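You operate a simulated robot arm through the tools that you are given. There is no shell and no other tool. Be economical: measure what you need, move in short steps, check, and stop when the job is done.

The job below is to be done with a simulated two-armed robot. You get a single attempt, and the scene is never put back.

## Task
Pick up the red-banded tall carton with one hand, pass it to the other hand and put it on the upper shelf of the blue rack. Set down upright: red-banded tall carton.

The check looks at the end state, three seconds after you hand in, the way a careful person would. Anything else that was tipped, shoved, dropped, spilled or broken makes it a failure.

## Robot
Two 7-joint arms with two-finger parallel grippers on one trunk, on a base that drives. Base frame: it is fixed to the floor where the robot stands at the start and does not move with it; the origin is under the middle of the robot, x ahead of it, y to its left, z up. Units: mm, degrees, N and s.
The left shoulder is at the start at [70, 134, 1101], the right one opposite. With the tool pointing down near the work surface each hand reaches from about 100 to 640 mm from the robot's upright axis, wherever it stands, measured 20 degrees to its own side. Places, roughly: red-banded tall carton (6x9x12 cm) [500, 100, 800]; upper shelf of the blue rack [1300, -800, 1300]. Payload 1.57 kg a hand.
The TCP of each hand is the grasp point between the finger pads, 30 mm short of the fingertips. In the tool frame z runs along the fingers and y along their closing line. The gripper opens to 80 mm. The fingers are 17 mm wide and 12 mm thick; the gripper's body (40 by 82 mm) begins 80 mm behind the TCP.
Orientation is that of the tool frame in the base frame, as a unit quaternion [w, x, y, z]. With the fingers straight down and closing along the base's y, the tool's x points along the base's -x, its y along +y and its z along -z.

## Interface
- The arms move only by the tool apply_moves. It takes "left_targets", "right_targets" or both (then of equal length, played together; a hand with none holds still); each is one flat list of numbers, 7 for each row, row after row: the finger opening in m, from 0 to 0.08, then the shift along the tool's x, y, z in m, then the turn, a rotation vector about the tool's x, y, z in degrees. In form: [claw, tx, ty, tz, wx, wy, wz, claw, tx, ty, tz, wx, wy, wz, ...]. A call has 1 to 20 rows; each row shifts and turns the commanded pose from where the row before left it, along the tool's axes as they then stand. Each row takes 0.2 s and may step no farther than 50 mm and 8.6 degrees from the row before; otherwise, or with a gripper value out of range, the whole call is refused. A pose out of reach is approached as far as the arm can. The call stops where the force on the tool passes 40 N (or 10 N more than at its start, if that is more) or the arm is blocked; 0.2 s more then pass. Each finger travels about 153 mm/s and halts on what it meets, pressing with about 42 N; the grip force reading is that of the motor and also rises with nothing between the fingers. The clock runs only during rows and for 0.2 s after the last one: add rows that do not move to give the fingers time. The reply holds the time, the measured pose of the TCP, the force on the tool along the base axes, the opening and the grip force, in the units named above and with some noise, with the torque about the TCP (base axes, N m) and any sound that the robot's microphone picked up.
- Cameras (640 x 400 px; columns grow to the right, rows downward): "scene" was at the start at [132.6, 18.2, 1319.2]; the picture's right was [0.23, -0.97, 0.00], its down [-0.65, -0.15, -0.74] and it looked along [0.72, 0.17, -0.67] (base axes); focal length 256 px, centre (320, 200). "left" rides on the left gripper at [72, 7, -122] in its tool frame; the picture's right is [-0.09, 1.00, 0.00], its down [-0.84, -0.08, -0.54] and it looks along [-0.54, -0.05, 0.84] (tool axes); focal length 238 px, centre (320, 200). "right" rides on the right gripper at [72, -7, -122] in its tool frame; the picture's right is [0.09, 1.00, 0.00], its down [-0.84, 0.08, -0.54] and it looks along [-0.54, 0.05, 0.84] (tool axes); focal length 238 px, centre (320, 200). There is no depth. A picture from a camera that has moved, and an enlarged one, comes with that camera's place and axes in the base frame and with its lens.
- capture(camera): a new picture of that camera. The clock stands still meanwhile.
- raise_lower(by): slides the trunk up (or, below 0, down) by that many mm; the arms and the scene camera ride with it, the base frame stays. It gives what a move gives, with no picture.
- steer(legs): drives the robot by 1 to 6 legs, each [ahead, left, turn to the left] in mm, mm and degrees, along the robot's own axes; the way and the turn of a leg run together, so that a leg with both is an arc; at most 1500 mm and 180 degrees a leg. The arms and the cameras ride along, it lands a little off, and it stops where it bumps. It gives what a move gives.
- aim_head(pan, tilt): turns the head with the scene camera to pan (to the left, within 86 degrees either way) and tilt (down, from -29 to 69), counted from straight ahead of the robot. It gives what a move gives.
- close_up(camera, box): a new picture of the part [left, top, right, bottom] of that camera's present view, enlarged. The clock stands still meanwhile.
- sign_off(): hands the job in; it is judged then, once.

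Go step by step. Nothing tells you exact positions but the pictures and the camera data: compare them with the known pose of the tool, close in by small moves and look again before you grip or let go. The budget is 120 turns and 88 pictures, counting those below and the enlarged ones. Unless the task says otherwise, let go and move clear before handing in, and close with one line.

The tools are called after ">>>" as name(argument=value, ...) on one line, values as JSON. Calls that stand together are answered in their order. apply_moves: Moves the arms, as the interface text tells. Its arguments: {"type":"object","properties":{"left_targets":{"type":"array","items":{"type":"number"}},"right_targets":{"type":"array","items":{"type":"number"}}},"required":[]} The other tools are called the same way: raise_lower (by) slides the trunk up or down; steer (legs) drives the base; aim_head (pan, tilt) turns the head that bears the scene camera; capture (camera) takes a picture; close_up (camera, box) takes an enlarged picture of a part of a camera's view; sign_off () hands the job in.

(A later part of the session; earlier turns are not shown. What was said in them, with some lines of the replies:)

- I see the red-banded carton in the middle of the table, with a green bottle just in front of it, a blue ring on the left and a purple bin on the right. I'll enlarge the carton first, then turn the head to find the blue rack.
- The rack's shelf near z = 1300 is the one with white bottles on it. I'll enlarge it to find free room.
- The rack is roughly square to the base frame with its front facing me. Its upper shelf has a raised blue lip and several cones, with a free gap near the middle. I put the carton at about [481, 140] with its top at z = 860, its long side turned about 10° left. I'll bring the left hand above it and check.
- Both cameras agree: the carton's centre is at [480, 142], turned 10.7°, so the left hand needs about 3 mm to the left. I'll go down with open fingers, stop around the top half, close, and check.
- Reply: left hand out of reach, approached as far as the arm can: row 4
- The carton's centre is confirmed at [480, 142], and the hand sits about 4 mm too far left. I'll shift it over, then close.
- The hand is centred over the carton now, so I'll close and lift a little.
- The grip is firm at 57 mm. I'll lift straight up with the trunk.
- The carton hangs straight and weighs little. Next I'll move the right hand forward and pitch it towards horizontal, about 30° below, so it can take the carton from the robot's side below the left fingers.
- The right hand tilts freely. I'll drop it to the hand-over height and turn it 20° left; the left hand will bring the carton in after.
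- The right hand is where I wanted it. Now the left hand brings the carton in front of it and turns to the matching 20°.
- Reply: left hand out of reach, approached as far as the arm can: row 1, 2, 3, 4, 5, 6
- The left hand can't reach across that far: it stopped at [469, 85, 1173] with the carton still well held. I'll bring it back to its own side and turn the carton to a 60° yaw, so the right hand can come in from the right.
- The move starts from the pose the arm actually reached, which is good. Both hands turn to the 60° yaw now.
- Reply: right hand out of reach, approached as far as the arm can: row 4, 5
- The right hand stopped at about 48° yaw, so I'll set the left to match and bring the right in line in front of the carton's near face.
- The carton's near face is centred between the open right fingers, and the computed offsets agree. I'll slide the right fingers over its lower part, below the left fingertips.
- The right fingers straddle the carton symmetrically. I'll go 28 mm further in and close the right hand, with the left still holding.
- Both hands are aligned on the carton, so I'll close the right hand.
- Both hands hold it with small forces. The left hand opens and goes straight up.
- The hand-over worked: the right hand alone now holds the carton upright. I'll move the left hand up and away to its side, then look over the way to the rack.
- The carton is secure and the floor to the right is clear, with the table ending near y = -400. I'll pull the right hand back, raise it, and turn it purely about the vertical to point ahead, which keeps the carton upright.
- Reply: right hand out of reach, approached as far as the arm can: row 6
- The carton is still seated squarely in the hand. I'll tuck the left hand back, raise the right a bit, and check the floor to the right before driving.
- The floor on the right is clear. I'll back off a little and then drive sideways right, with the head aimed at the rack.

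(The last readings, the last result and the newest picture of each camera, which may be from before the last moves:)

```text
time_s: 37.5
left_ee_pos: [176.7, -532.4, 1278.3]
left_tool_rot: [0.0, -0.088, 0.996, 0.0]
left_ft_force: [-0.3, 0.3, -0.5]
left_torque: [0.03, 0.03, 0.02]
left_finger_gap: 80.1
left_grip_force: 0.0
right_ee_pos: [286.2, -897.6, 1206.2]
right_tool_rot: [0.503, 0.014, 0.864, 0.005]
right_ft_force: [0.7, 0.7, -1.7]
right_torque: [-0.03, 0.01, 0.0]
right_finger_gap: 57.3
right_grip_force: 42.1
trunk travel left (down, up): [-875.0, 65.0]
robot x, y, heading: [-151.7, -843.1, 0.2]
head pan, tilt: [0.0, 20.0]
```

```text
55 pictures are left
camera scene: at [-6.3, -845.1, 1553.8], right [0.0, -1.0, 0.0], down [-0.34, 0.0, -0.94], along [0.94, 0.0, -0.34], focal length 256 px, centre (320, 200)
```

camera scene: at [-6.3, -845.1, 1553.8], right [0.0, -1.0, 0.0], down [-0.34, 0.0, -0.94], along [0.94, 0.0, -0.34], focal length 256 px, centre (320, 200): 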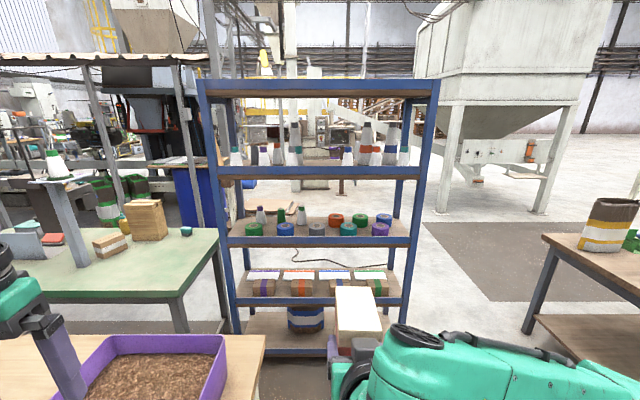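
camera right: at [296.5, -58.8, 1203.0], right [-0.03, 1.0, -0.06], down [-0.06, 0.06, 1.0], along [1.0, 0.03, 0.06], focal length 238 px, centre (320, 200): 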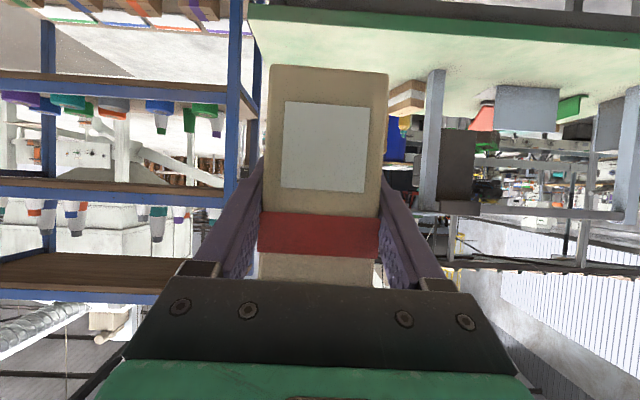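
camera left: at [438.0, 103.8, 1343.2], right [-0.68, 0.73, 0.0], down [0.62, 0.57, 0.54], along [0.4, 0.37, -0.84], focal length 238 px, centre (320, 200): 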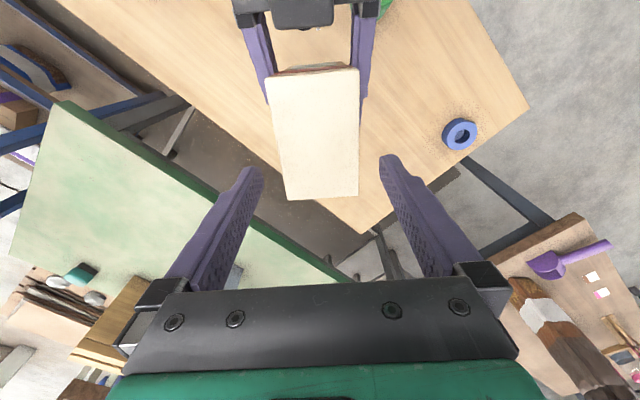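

Now I face the rack squarely. I'll enlarge the upper shelf.

>>> close_up(camera="scene", box=[200, 70, 440, 220])

>>> close_up(camera="scene", box=[200, 330, 320, 400])

```text
2.67 times, centred on (320, 145) of scene
camera zoom: at [-6.3, -845.1, 1553.8], right [0.0, -1.0, 0.0], down [-0.34, 0.0, -0.94], along [0.94, 0.0, -0.34], focal length 684 px, centre (320, 347)
```

zoom: 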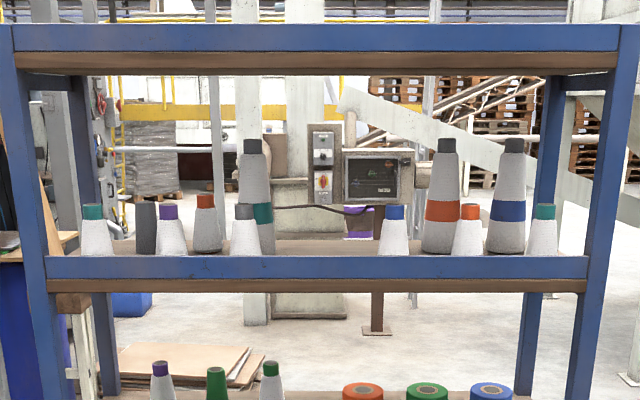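

```text
5.33 times, centred on (260, 365) of scene
camera zoom: at [-6.3, -845.1, 1553.8], right [0.0, -1.0, 0.0], down [-0.34, 0.0, -0.94], along [0.94, 0.0, -0.34], focal length 1368 px, centre (640, -680)
```

zoom: 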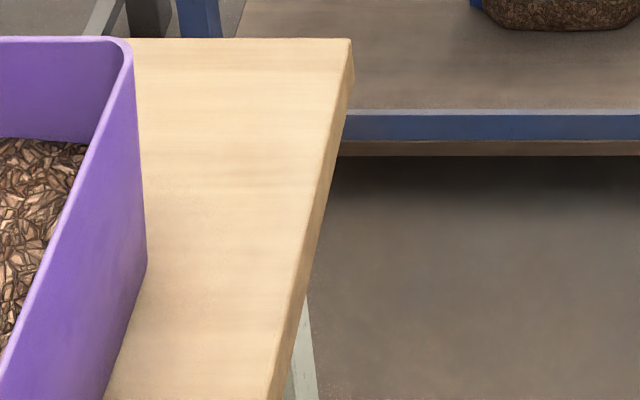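

The table's right edge is at y ≈ -641, so the base must stay well right of it. By comparing two views, I put the rack's lip front at x ≈ 1155 with its top at z ≈ 1300. The free gap between cones is about y -760 to -950. I'll raise the trunk and extend the right hand to the approach height first, to be sure it reaches.

>>> raise_lower(by=60)

>>> apply_moves(right_targets=[0.04, -0.0305, 0.0009, 0.0011, 0, 0, 0, 0.04, -0.0305, 0.0009, 0.0011, 0, 0, 0, 0.04, -0.0305, 0.0009, 0.0011, 0, 0, 0, 0.04, -0.0305, 0.0009, 0.0011, 0, 0, 0, 0.04, -0.0305, 0.0009, 0.0011, 0, 0, 0, 0.04, 0, 0, 0, 0, 0, 0])

>>> steer(legs=[[0, -220, 0]])

>>> capture(camera="scene")

```text
time_s: 38.5
left_ee_pos: [176.0, -532.2, 1339.3]
left_tool_rot: [0.0, -0.088, 0.996, -0.001]
left_ft_force: [0.5, 0.0, -1.2]
left_torque: [0.03, -0.01, 0.01]
left_finger_gap: 79.9
left_grip_force: 0.1
right_ee_pos: [287.3, -898.5, 1264.5]
right_tool_rot: [0.502, 0.014, 0.865, 0.005]
right_ft_force: [0.0, 0.0, -0.8]
right_torque: [-0.01, 0.02, -0.03]
right_finger_gap: 57.3
right_grip_force: 41.8
trunk travel left (down, up): [-935.0, 5.0]
robot x, y, heading: [-149.6, -842.6, 0.0]
head pan, tilt: [0.0, 20.0]
```

```text
time_s: 39.9
left_ee_pos: [175.6, -531.4, 1339.9]
left_tool_rot: [0.0, -0.087, 0.996, -0.001]
left_ft_force: [0.9, 0.6, -0.6]
left_torque: [0.01, 0.0, -0.02]
left_finger_gap: 80.0
left_grip_force: 0.1
right_ee_pos: [365.9, -898.1, 1395.1]
right_tool_rot: [0.503, 0.013, 0.864, 0.005]
right_ft_force: [0.8, 0.0, -0.2]
right_torque: [-0.01, 0.04, -0.02]
right_finger_gap: 57.5
right_grip_force: 42.5
trunk travel left (down, up): [-935.0, 5.0]
robot x, y, heading: [-152.5, -842.2, 0.1]
head pan, tilt: [0.0, 20.0]
```

```text
time_s: 41.6
left_ee_pos: [175.7, -747.3, 1338.0]
left_tool_rot: [0.0, -0.088, 0.996, -0.003]
left_ft_force: [0.3, 0.9, 0.3]
left_torque: [-0.05, 0.01, 0.01]
left_finger_gap: 80.0
left_grip_force: 0.1
right_ee_pos: [365.2, -1113.3, 1396.2]
right_tool_rot: [0.502, 0.012, 0.865, 0.004]
right_ft_force: [-0.5, 0.4, -1.4]
right_torque: [0.02, 0.0, -0.06]
right_finger_gap: 57.5
right_grip_force: 41.9
trunk travel left (down, up): [-935.0, 5.0]
robot x, y, heading: [-151.5, -1066.5, -0.2]
head pan, tilt: [0.0, 20.0]
```

```text
52 pictures are left
camera scene: at [-6.1, -1059.2, 1613.8], right [0.0, -1.0, 0.0], down [-0.34, 0.0, -0.94], along [0.94, 0.0, -0.34], focal length 256 px, centre (320, 200)
```

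scene: 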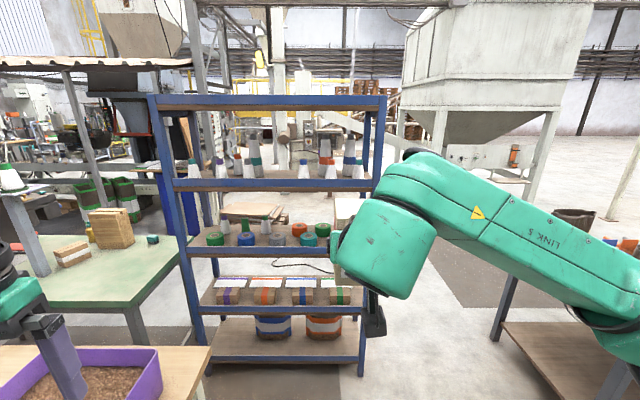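

The path forward is clear. I'll drive 550 mm ahead and look closely at the shelf.

>>> steer(legs=[[550, 0, 0]])

>>> aim_head(pan=16, tilt=20)

>>> capture(camera="scene")

```text
time_s: 44.8
left_ee_pos: [730.5, -753.6, 1339.4]
left_tool_rot: [0.001, -0.086, 0.996, -0.001]
left_ft_force: [0.2, 0.3, -1.0]
left_torque: [0.03, 0.01, -0.02]
left_finger_gap: 80.2
left_grip_force: 0.0
right_ee_pos: [920.0, -1119.1, 1396.5]
right_tool_rot: [0.504, 0.014, 0.864, 0.005]
right_ft_force: [0.2, 0.0, -1.5]
right_torque: [-0.01, 0.03, -0.01]
right_finger_gap: 57.5
right_grip_force: 41.9
trunk travel left (down, up): [-935.0, 5.0]
robot x, y, heading: [403.1, -1064.6, -0.1]
head pan, tilt: [0.0, 20.0]
```

```text
time_s: 45.6
left_ee_pos: [733.9, -753.8, 1339.9]
left_tool_rot: [0.001, -0.086, 0.996, -0.001]
left_ft_force: [0.3, -0.2, -0.8]
left_torque: [0.01, 0.01, -0.01]
left_finger_gap: 80.2
left_grip_force: 0.0
right_ee_pos: [922.3, -1120.1, 1395.4]
right_tool_rot: [0.502, 0.014, 0.865, 0.005]
right_ft_force: [-0.3, 0.0, -0.9]
right_torque: [0.0, 0.03, 0.01]
right_finger_gap: 57.5
right_grip_force: 41.5
trunk travel left (down, up): [-935.0, 5.0]
robot x, y, heading: [403.1, -1063.3, 0.2]
head pan, tilt: [16.0, 20.0]
```

```text
51 pictures are left
camera scene: at [547.1, -1040.5, 1613.8], right [0.27, -0.96, 0.0], down [-0.33, -0.09, -0.94], along [0.9, 0.26, -0.34], focal length 256 px, centre (320, 200)
```

scene: 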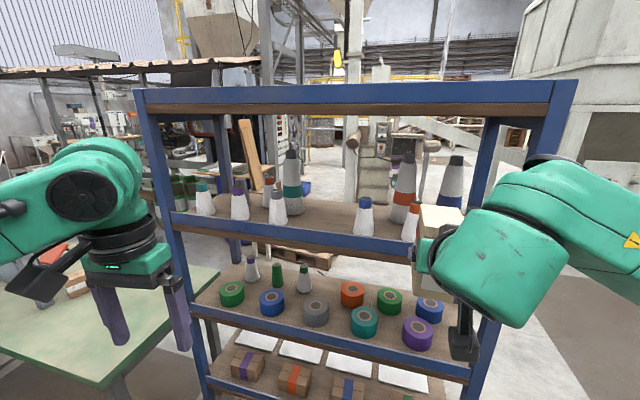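

>>> close_up(camera="scene", box=[230, 130, 430, 255])

```text
3.20 times, centred on (330, 192) of scene
camera zoom: at [547.1, -1040.5, 1613.8], right [0.27, -0.96, 0.0], down [-0.33, -0.09, -0.94], along [0.9, 0.26, -0.34], focal length 821 px, centre (288, 224)
```

zoom: 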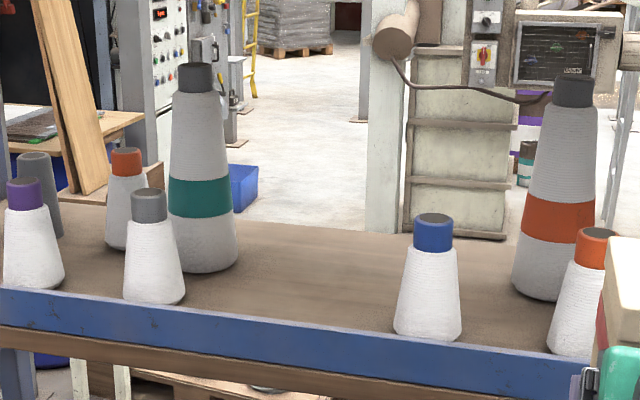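

The view is clear: the free stretch on the upper shelf runs from about y = -750 (grey-capped and tall teal cones) to y = -945 (blue-capped cone). The shelf board is near z = 1272 with the lip top at about 1297. I'll aim for the carton centred at [1255, -850], turn the hand slightly, then turn the robot left and move up short of the rack.

>>> apply_moves(right_targets=[0.04, 0, 0, 0, 7.4, -0.19, 4.19, 0.04, 0, 0, 0, 7.4, -0.19, 4.19, 0.04, 0, 0, 0, 0, 0, 0])

>>> steer(legs=[[0, 0, 25], [160, -27, 0]])

>>> capture(camera="scene")

>>> capture(camera="right")

```text
time_s: 46.4
left_ee_pos: [733.8, -754.2, 1339.5]
left_tool_rot: [-0.001, -0.087, 0.996, -0.001]
left_ft_force: [-0.6, -0.4, -0.2]
left_torque: [0.01, -0.01, 0.0]
left_finger_gap: 79.8
left_grip_force: 0.1
right_ee_pos: [923.8, -1120.3, 1395.4]
right_tool_rot: [0.498, 0.142, 0.853, -0.069]
right_ft_force: [0.2, -0.2, -2.0]
right_torque: [0.03, 0.03, 0.01]
right_finger_gap: 57.5
right_grip_force: 42.5
trunk travel left (down, up): [-935.0, 5.0]
robot x, y, heading: [405.5, -1064.4, -0.1]
head pan, tilt: [16.0, 20.0]
```

```text
time_s: 49.1
left_ee_pos: [726.0, -603.3, 1340.5]
left_tool_rot: [0.002, -0.298, 0.954, 0.0]
left_ft_force: [-0.7, -0.3, 0.3]
left_torque: [-0.01, -0.07, -0.01]
left_finger_gap: 80.1
left_grip_force: 0.0
right_ee_pos: [1049.8, -856.0, 1397.9]
right_tool_rot: [0.502, -0.045, 0.863, 0.039]
right_ft_force: [0.4, 0.5, -1.4]
right_torque: [-0.01, 0.01, 0.0]
right_finger_gap: 57.6
right_grip_force: 42.2
trunk travel left (down, up): [-935.0, 5.0]
robot x, y, heading: [566.3, -1021.9, 25.2]
head pan, tilt: [16.0, 20.0]
```

```text
49 pictures are left
camera scene: at [674.7, -942.6, 1614.3], right [0.65, -0.76, 0.0], down [-0.26, -0.22, -0.94], along [0.71, 0.61, -0.34], focal length 256 px, centre (320, 200)
```

scene: 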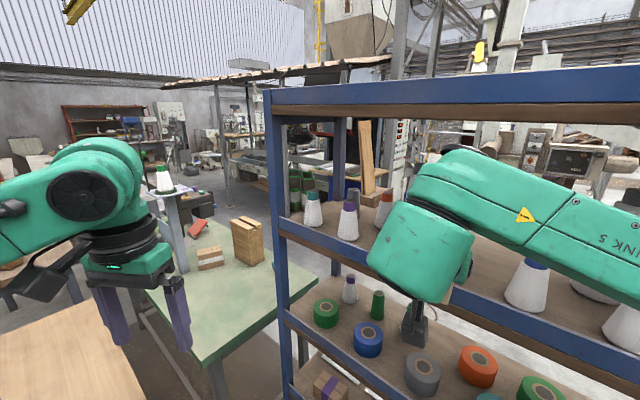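

```text
48 pictures are left
camera right: at [911.0, -879.4, 1394.3], right [-0.16, 0.98, -0.06], down [-0.07, 0.05, 1.0], along [0.98, 0.17, 0.06], focal length 238 px, centre (320, 200)
```

right: 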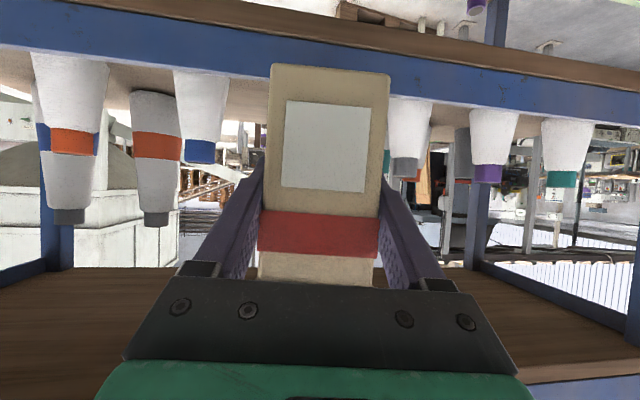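

The carton is upright and lined up with the gap; its bottom is about 40 mm above the lip. I'll extend the arm 90 mm first, the rest by base or arm after a check.

>>> apply_moves(right_targets=[0.04, -0.0148, -0.0022, 0.026, 0, 0, 0, 0.04, -0.0148, -0.0022, 0.026, 0, 0, 0, 0.04, -0.0148, -0.0022, 0.026, 0, 0, 0, 0.04, 0, 0, 0, 0, 0, 0])

>>> capture(camera="right")

```text
time_s: 50.1
left_ee_pos: [728.8, -601.2, 1339.4]
left_tool_rot: [0.001, -0.299, 0.954, 0.0]
left_ft_force: [0.7, 0.2, -0.9]
left_torque: [0.0, -0.03, 0.04]
left_finger_gap: 79.8
left_grip_force: 0.0
right_ee_pos: [1145.1, -851.7, 1395.0]
right_tool_rot: [0.501, -0.045, 0.864, 0.039]
right_ft_force: [0.0, -0.3, -0.3]
right_torque: [-0.01, 0.05, -0.01]
right_finger_gap: 57.4
right_grip_force: 41.8
trunk travel left (down, up): [-935.0, 5.0]
robot x, y, heading: [557.2, -1023.4, 24.8]
head pan, tilt: [16.0, 20.0]
```

```text
47 pictures are left
camera right: at [1005.9, -874.8, 1392.8], right [-0.16, 0.98, -0.06], down [-0.06, 0.05, 1.0], along [0.98, 0.17, 0.05], focal length 238 px, centre (320, 200)
```

right: 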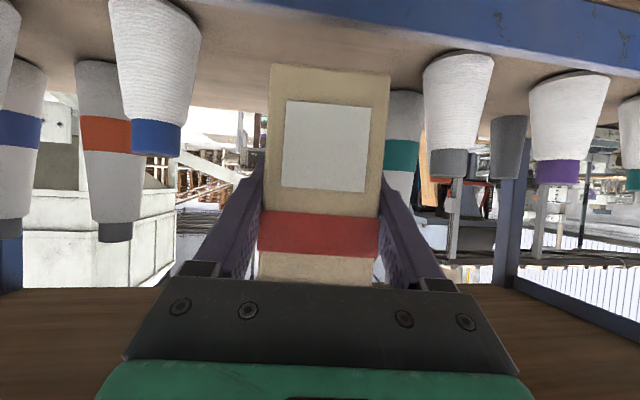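

The reach is good and there's 60–100 mm of room on each side. I'll extend another 93 mm over the shelf.

>>> apply_moves(right_targets=[0.04, -0.0154, -0.0013, 0.027, 0, 0, 0, 0.04, -0.0154, -0.0013, 0.027, 0, 0, 0, 0.04, -0.0154, -0.0013, 0.027, 0, 0, 0, 0.04, 0, 0, 0, 0, 0, 0])

>>> capture(camera="right")

```text
time_s: 51.1
left_ee_pos: [728.9, -601.8, 1339.4]
left_tool_rot: [0.001, -0.299, 0.954, 0.0]
left_ft_force: [1.1, 0.4, 0.1]
left_torque: [-0.02, 0.04, 0.0]
left_finger_gap: 80.1
left_grip_force: 0.1
right_ee_pos: [1237.2, -843.5, 1396.5]
right_tool_rot: [0.501, -0.045, 0.863, 0.039]
right_ft_force: [0.6, 0.7, -1.3]
right_torque: [0.0, 0.0, -0.02]
right_finger_gap: 57.5
right_grip_force: 42.1
trunk travel left (down, up): [-935.0, 5.0]
robot x, y, heading: [565.9, -1021.0, 24.6]
head pan, tilt: [16.0, 20.0]
```

```text
46 pictures are left
camera right: at [1098.2, -867.3, 1393.2], right [-0.16, 0.98, -0.06], down [-0.06, 0.05, 1.0], along [0.98, 0.17, 0.05], focal length 238 px, centre (320, 200)
```

right: 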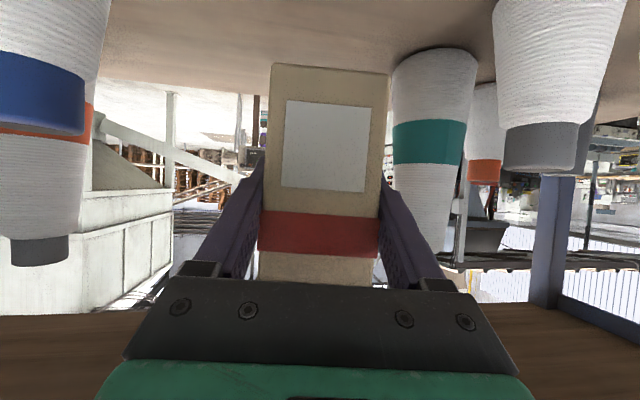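

The carton is over the shelf between the cones. I'll lower it 48 mm, then continue in small steps while watching the force.

>>> apply_moves(right_targets=[0.04, 0.0139, -0.0003, 0.0079, 0, 0, 0, 0.04, 0.0139, -0.0003, 0.0079, 0, 0, 0, 0.04, 0.0139, -0.0003, 0.0079, 0, 0, 0, 0.04, 0, 0, 0, 0, 0, 0])

>>> capture(camera="right")

```text
time_s: 52.1
left_ee_pos: [729.3, -602.9, 1340.1]
left_tool_rot: [0.001, -0.298, 0.954, 0.001]
left_ft_force: [0.0, -0.3, 0.4]
left_torque: [0.05, -0.04, 0.0]
left_finger_gap: 80.2
left_grip_force: 0.0
right_ee_pos: [1237.3, -843.6, 1348.3]
right_tool_rot: [0.501, -0.045, 0.863, 0.039]
right_ft_force: [-0.1, -0.4, -2.0]
right_torque: [-0.01, 0.01, -0.01]
right_finger_gap: 57.3
right_grip_force: 41.8
trunk travel left (down, up): [-935.0, 5.0]
robot x, y, heading: [564.1, -1023.3, 24.6]
head pan, tilt: [16.0, 20.0]
```

```text
45 pictures are left
camera right: at [1098.1, -867.5, 1344.5], right [-0.16, 0.98, -0.06], down [-0.06, 0.05, 1.0], along [0.98, 0.17, 0.05], focal length 238 px, centre (320, 200)
```

right: 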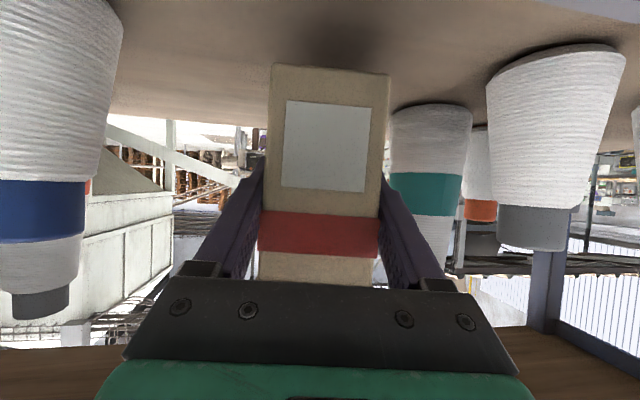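

A contact shadow is showing below the carton, which is well behind the lip. I'll go down in small steps.

>>> apply_moves(right_targets=[0.04, 0.0035, -0.0001, 0.002, 0, 0, 0, 0.04, 0.0035, -0.0001, 0.002, 0, 0, 0, 0.04, 0.0026, -0.0001, 0.0015, 0, 0, 0, 0.04, 0, 0, 0, 0, 0, 0])

```text
time_s: 53.1
left_ee_pos: [728.5, -602.7, 1340.5]
left_tool_rot: [0.001, -0.3, 0.954, 0.001]
left_ft_force: [-0.3, -0.1, -0.4]
left_torque: [0.01, -0.01, 0.01]
left_finger_gap: 80.1
left_grip_force: 0.0
right_ee_pos: [1237.8, -844.0, 1335.7]
right_tool_rot: [0.5, -0.045, 0.864, 0.039]
right_ft_force: [0.1, -0.4, -1.3]
right_torque: [-0.04, 0.04, -0.04]
right_finger_gap: 57.4
right_grip_force: 42.3
trunk travel left (down, up): [-935.0, 5.0]
robot x, y, heading: [562.8, -1018.8, 24.8]
head pan, tilt: [16.0, 20.0]
```

>>> apply_moves(right_targets=[0.04, 0.0017, 0, 0.001, 0, 0, 0, 0.04, 0.0017, 0, 0.001, 0, 0, 0, 0.04, 0, 0, 0, 0, 0, 0])

>>> capture(camera="right")

```text
time_s: 53.9
left_ee_pos: [728.9, -601.2, 1340.0]
left_tool_rot: [0.001, -0.299, 0.954, 0.001]
left_ft_force: [-0.6, -0.2, -0.5]
left_torque: [0.02, 0.0, -0.01]
left_finger_gap: 80.0
left_grip_force: 0.0
right_ee_pos: [1238.1, -844.2, 1332.8]
right_tool_rot: [0.501, -0.045, 0.863, 0.039]
right_ft_force: [-0.4, 0.0, -1.4]
right_torque: [0.0, 0.05, -0.01]
right_finger_gap: 57.4
right_grip_force: 42.0
trunk travel left (down, up): [-935.0, 5.0]
robot x, y, heading: [561.0, -1021.4, 24.6]
head pan, tilt: [16.0, 20.0]
```

```text
44 pictures are left
camera right: at [1098.2, -867.0, 1329.7], right [-0.16, 0.98, -0.06], down [-0.06, 0.05, 1.0], along [0.98, 0.17, 0.05], focal length 238 px, centre (320, 200)
```

right: 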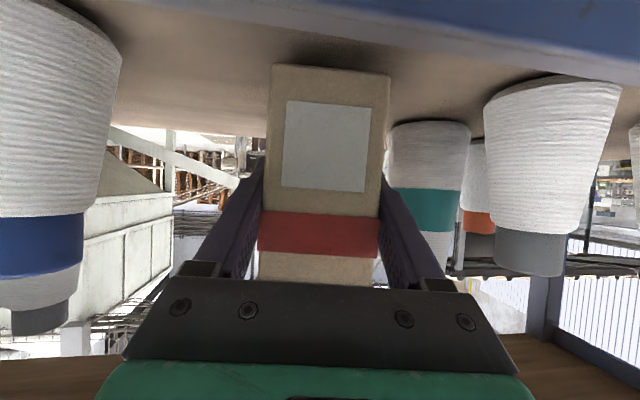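

Still no contact at TCP z = 1333, but it looks only a few millimetres off. I'll keep going down gently.

>>> apply_moves(right_targets=[0.04, 0.0013, 0, 0.0007, 0, 0, 0, 0.04, 0.0013, 0, 0.0007, 0, 0, 0, 0.04, 0, 0, 0, 0, 0, 0])

```text
time_s: 54.7
left_ee_pos: [727.8, -602.7, 1340.8]
left_tool_rot: [0.001, -0.299, 0.954, 0.001]
left_ft_force: [0.1, -0.4, 0.2]
left_torque: [0.0, -0.04, 0.01]
left_finger_gap: 80.3
left_grip_force: 0.0
right_ee_pos: [1236.2, -843.8, 1329.3]
right_tool_rot: [0.501, -0.045, 0.864, 0.039]
right_ft_force: [0.5, -0.2, -1.3]
right_torque: [-0.02, -0.01, 0.0]
right_finger_gap: 57.2
right_grip_force: 41.5
trunk travel left (down, up): [-935.0, 5.0]
robot x, y, heading: [560.7, -1023.1, 24.7]
head pan, tilt: [16.0, 20.0]
```

>>> apply_moves(right_targets=[0.04, 0.0013, 0, 0.0007, 0, 0, 0, 0.04, 0.0013, 0, 0.0007, 0, 0, 0, 0.04, 0, 0, 0, 0, 0, 0])

>>> close_up(camera="right", box=[240, 20, 420, 132])

```text
time_s: 55.5
left_ee_pos: [728.1, -602.5, 1339.5]
left_tool_rot: [0.001, -0.3, 0.954, 0.0]
left_ft_force: [0.1, -0.6, -0.2]
left_torque: [0.0, 0.02, 0.01]
left_finger_gap: 80.2
left_grip_force: 0.1
right_ee_pos: [1237.2, -843.5, 1326.3]
right_tool_rot: [0.501, -0.045, 0.863, 0.039]
right_ft_force: [-0.1, -0.2, -1.6]
right_torque: [-0.03, 0.02, -0.02]
right_finger_gap: 57.6
right_grip_force: 42.2
trunk travel left (down, up): [-935.0, 5.0]
robot x, y, heading: [564.3, -1025.2, 24.5]
head pan, tilt: [16.0, 20.0]
```

```text
3.56 times, centred on (330, 76) of right
camera zoom: at [1098.0, -867.0, 1323.8], right [-0.16, 0.98, -0.06], down [-0.06, 0.05, 1.0], along [0.98, 0.17, 0.05], focal length 848 px, centre (284, 641)
```

zoom: 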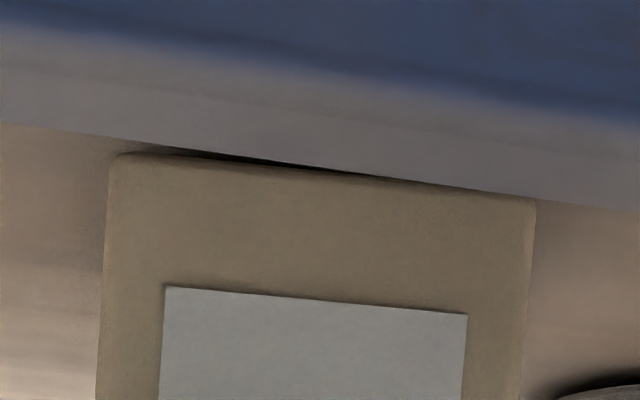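

The lip now hides the line under the carton. The carton is about 30 mm behind the lip and not yet touching the board, so I'll continue gently.

>>> apply_moves(right_targets=[0.04, 0.0013, 0, 0.0007, 0, 0, 0, 0.04, 0.0013, 0, 0.0007, 0, 0, 0, 0.04, 0, 0, 0, 0, 0, 0])

```text
time_s: 56.3
left_ee_pos: [729.2, -601.5, 1340.5]
left_tool_rot: [0.001, -0.299, 0.954, 0.0]
left_ft_force: [-0.1, 0.4, 0.0]
left_torque: [0.02, 0.0, 0.0]
left_finger_gap: 79.9
left_grip_force: 0.0
right_ee_pos: [1237.2, -843.8, 1322.7]
right_tool_rot: [0.5, -0.045, 0.864, 0.039]
right_ft_force: [0.3, 0.7, -1.4]
right_torque: [0.01, 0.02, -0.04]
right_finger_gap: 57.4
right_grip_force: 41.8
trunk travel left (down, up): [-935.0, 5.0]
robot x, y, heading: [560.9, -1024.2, 24.8]
head pan, tilt: [16.0, 20.0]
```

>>> apply_moves(right_targets=[0.04, 0.0013, 0, 0.0007, 0, 0, 0, 0.04, 0.0013, 0, 0.0007, 0, 0, 0, 0.04, 0, 0, 0, 0, 0, 0])

>>> aim_head(pan=-5, tilt=20)

>>> capture(camera="scene")

```text
time_s: 57.1
left_ee_pos: [729.8, -602.0, 1339.8]
left_tool_rot: [0.001, -0.299, 0.954, 0.0]
left_ft_force: [-0.6, -0.2, 1.2]
left_torque: [-0.02, -0.02, -0.04]
left_finger_gap: 80.0
left_grip_force: 0.1
right_ee_pos: [1236.9, -843.6, 1320.1]
right_tool_rot: [0.501, -0.045, 0.863, 0.039]
right_ft_force: [-0.6, 0.0, -1.4]
right_torque: [0.03, -0.04, 0.03]
right_finger_gap: 57.8
right_grip_force: 41.9
trunk travel left (down, up): [-935.0, 5.0]
robot x, y, heading: [563.8, -1019.1, 24.6]
head pan, tilt: [16.0, 20.0]
```

```text
time_s: 57.9
left_ee_pos: [728.6, -602.0, 1340.3]
left_tool_rot: [0.001, -0.299, 0.954, 0.0]
left_ft_force: [0.1, -0.5, 0.8]
left_torque: [0.02, 0.03, 0.03]
left_finger_gap: 79.9
left_grip_force: 0.0
right_ee_pos: [1237.6, -843.6, 1320.1]
right_tool_rot: [0.501, -0.045, 0.864, 0.039]
right_ft_force: [-0.3, 0.6, -1.5]
right_torque: [-0.01, 0.02, -0.03]
right_finger_gap: 57.4
right_grip_force: 41.9
trunk travel left (down, up): [-935.0, 5.0]
robot x, y, heading: [564.6, -1021.2, 24.7]
head pan, tilt: [-5.0, 20.0]
```

```text
42 pictures are left
camera scene: at [696.8, -970.8, 1613.8], right [0.34, -0.94, 0.0], down [-0.32, -0.12, -0.94], along [0.88, 0.32, -0.34], focal length 256 px, centre (320, 200)
```

scene: 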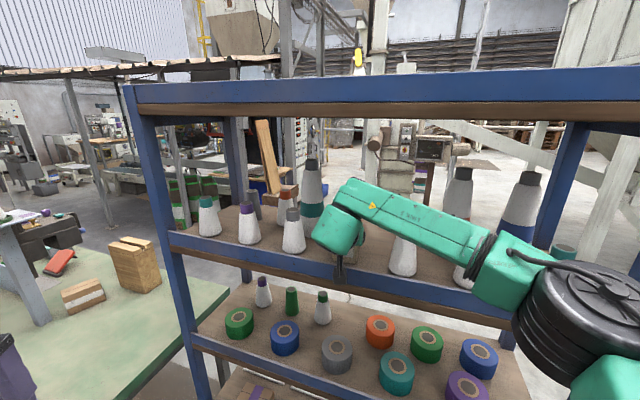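

The wrist hides the carton from here, and the hand still reads only the carton's weight. I'll continue down 3 mm at a time.

>>> apply_moves(right_targets=[0.04, 0.0013, 0, 0.0007, 0, 0, 0, 0.04, 0.0013, 0, 0.0007, 0, 0, 0, 0.04, 0, 0, 0, 0, 0, 0])

>>> capture(camera="right")

```text
time_s: 58.7
left_ee_pos: [727.8, -602.1, 1340.8]
left_tool_rot: [0.001, -0.3, 0.954, 0.0]
left_ft_force: [0.6, 0.2, -0.2]
left_torque: [-0.01, 0.01, 0.0]
left_finger_gap: 80.0
left_grip_force: 0.0
right_ee_pos: [1236.1, -843.2, 1320.3]
right_tool_rot: [0.503, -0.045, 0.862, 0.04]
right_ft_force: [4.5, 0.7, 12.1]
right_torque: [-0.24, -1.19, 0.19]
right_finger_gap: 57.1
right_grip_force: 41.6
trunk travel left (down, up): [-935.0, 5.0]
robot x, y, heading: [559.0, -1020.4, 24.6]
head pan, tilt: [-5.0, 20.0]
```

```text
41 pictures are left
camera right: at [1097.5, -867.4, 1316.7], right [-0.16, 0.98, -0.06], down [-0.07, 0.05, 1.0], along [0.98, 0.17, 0.06], focal length 238 px, centre (320, 200)
```

right: 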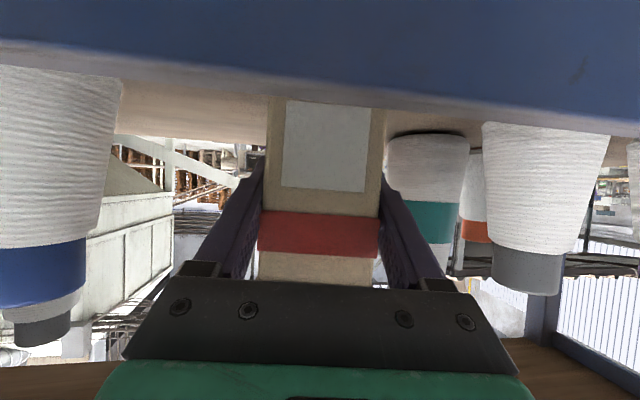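

There is contact: 12 N upward at TCP z ≈ 1320, so the carton stands on the board. I'll unload slightly, open slowly, and look.

>>> apply_moves(right_targets=[0.04, -0.0013, 0, -0.0007, 0, 0, 0, 0.04, 0, 0, 0, 0, 0, 0])

```text
time_s: 59.3
left_ee_pos: [727.9, -602.6, 1339.6]
left_tool_rot: [0.0, -0.299, 0.954, 0.0]
left_ft_force: [-1.6, 0.1, 0.4]
left_torque: [0.0, -0.01, 0.01]
left_finger_gap: 80.0
left_grip_force: 0.2
right_ee_pos: [1235.9, -843.1, 1320.7]
right_tool_rot: [0.502, -0.046, 0.863, 0.04]
right_ft_force: [5.0, -0.5, 10.4]
right_torque: [-0.25, -1.05, 0.1]
right_finger_gap: 57.5
right_grip_force: 41.8
trunk travel left (down, up): [-935.0, 5.0]
robot x, y, heading: [563.9, -1024.2, 24.9]
head pan, tilt: [-5.0, 20.0]
```

>>> apply_moves(right_targets=[0.04, -0.0013, 0, -0.0007, 0, 0, 0, 0.04, 0, 0, 0, 0, 0, 0])

```text
time_s: 59.9
left_ee_pos: [727.9, -601.9, 1340.4]
left_tool_rot: [0.001, -0.299, 0.954, 0.0]
left_ft_force: [0.0, 0.4, -0.2]
left_torque: [-0.01, 0.03, 0.02]
left_finger_gap: 79.8
left_grip_force: 0.0
right_ee_pos: [1235.3, -844.9, 1320.9]
right_tool_rot: [0.5, -0.045, 0.864, 0.039]
right_ft_force: [1.5, -1.0, 5.8]
right_torque: [-0.15, -0.53, 0.01]
right_finger_gap: 57.5
right_grip_force: 42.0
trunk travel left (down, up): [-935.0, 5.0]
robot x, y, heading: [562.1, -1025.3, 24.6]
head pan, tilt: [-5.0, 20.0]
```

The load is down to about 6 N. Opening now.

>>> apply_moves(right_targets=[0.066, 0, 0, 0, 0, 0, 0, 0.074, 0, 0, 0, 0, 0, 0, 0.08, 0, 0, 0, 0, 0, 0, 0.08, 0, 0, 0, 0, 0, 0])

>>> capture(camera="right")

```text
time_s: 60.9
left_ee_pos: [728.4, -602.0, 1341.0]
left_tool_rot: [0.0, -0.299, 0.954, 0.0]
left_ft_force: [0.3, -0.5, 0.3]
left_torque: [0.02, -0.01, -0.01]
left_finger_gap: 80.3
left_grip_force: 0.3
right_ee_pos: [1236.3, -843.4, 1319.1]
right_tool_rot: [0.501, -0.046, 0.863, 0.04]
right_ft_force: [-0.4, -0.4, 0.4]
right_torque: [-0.01, 0.01, -0.05]
right_finger_gap: 79.9
right_grip_force: 0.0
trunk travel left (down, up): [-935.0, 5.0]
robot x, y, heading: [567.0, -1023.1, 24.8]
head pan, tilt: [-5.0, 20.0]
```

```text
40 pictures are left
camera right: at [1097.9, -866.7, 1317.9], right [-0.16, 0.98, -0.06], down [-0.06, 0.05, 1.0], along [0.98, 0.17, 0.05], focal length 238 px, centre (320, 200)
```

right: 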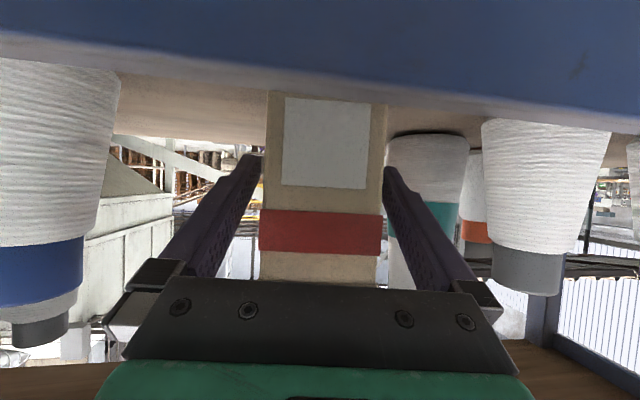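

The carton stands free and upright between the open fingers. I'll pull the hand back along its own axis.

>>> apply_moves(right_targets=[0.08, 0, 0, -0.02, 0, 0, 0, 0.08, 0, 0, -0.03, 0, 0, 0, 0.08, 0, 0, -0.03, 0, 0, 0, 0.08, 0, 0, -0.03, 0, 0, 0, 0.08, 0, 0, -0.03, 0, 0, 0, 0.08, 0, 0, -0.03, 0, 0, 0, 0.08, 0, 0, 0, 0, 0, 0])

>>> capture(camera="right")

```text
time_s: 62.5
left_ee_pos: [728.8, -602.1, 1339.3]
left_tool_rot: [0.001, -0.299, 0.954, 0.001]
left_ft_force: [0.6, -0.3, 0.2]
left_torque: [-0.01, 0.02, 0.0]
left_finger_gap: 79.9
left_grip_force: 0.1
right_ee_pos: [1090.0, -862.9, 1404.1]
right_tool_rot: [0.501, -0.044, 0.863, 0.039]
right_ft_force: [-0.5, 0.6, -0.6]
right_torque: [-0.03, 0.01, -0.02]
right_finger_gap: 79.7
right_grip_force: 0.0
trunk travel left (down, up): [-935.0, 5.0]
robot x, y, heading: [563.9, -1023.2, 24.9]
head pan, tilt: [-5.0, 20.0]
```

```text
39 pictures are left
camera right: at [950.9, -886.4, 1402.6], right [-0.16, 0.98, -0.06], down [-0.06, 0.05, 1.0], along [0.98, 0.17, 0.05], focal length 238 px, centre (320, 200)
```

right: 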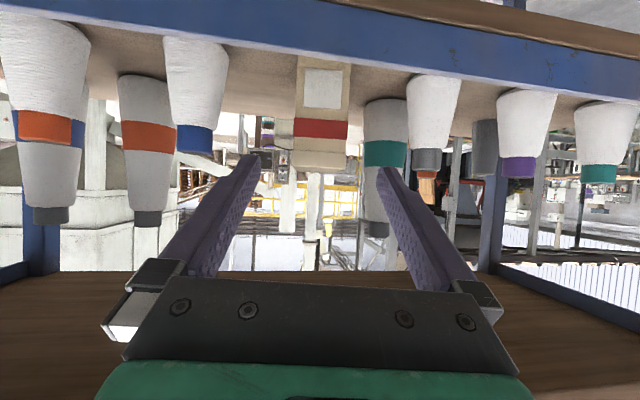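

The carton stands on the upper shelf between undisturbed cones. I'll back the robot off a bit and take a last look.

>>> steer(legs=[[-200, -50, 0]])

>>> capture(camera="scene")

>>> close_up(camera="right", box=[160, 20, 480, 220])

```text
time_s: 64.2
left_ee_pos: [572.4, -726.9, 1338.4]
left_tool_rot: [-0.002, -0.3, 0.954, -0.002]
left_ft_force: [-0.9, 0.1, -0.5]
left_torque: [-0.02, 0.0, 0.01]
left_finger_gap: 79.9
left_grip_force: 0.0
right_ee_pos: [934.0, -987.1, 1401.9]
right_tool_rot: [0.5, -0.046, 0.864, 0.038]
right_ft_force: [0.3, -0.3, -0.9]
right_torque: [-0.01, 0.0, -0.03]
right_finger_gap: 79.8
right_grip_force: 0.1
trunk travel left (down, up): [-935.0, 5.0]
robot x, y, heading: [404.4, -1150.1, 24.8]
head pan, tilt: [-5.0, 20.0]
```

```text
38 pictures are left
camera scene: at [542.3, -1095.2, 1613.2], right [0.34, -0.94, 0.0], down [-0.33, -0.12, -0.94], along [0.88, 0.32, -0.35], focal length 256 px, centre (320, 200)
```

scene: 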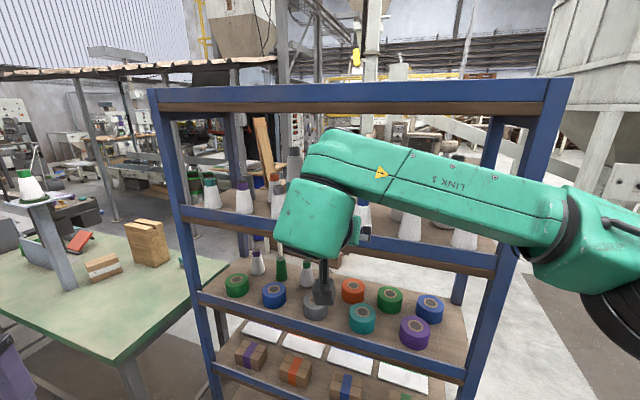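

```text
2.00 times, centred on (320, 120) of right
camera zoom: at [796.1, -1010.8, 1400.7], right [-0.16, 0.98, -0.06], down [-0.06, 0.05, 1.0], along [0.98, 0.17, 0.05], focal length 477 px, centre (320, 360)
```

zoom: 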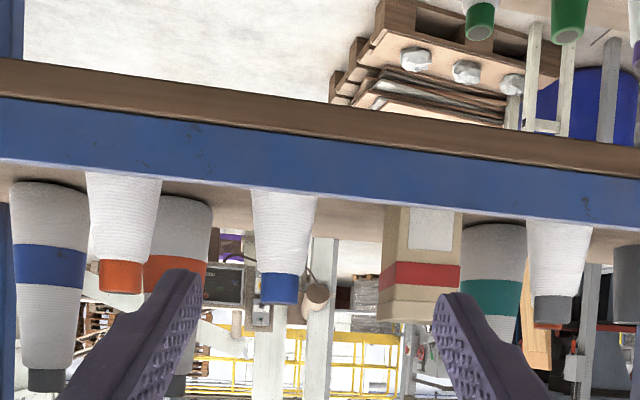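

The carton stands upright behind the lip, all the cones are still standing, and both hands are empty and clear. I'm handing in.

>>> sign_off()

```text
The job is handed in.
```

The red-banded tall carton was picked up with the left hand, passed to the right, and set down upright on the blue rack's upper shelf; the last pictures showed nothing else on that shelf disturbed.
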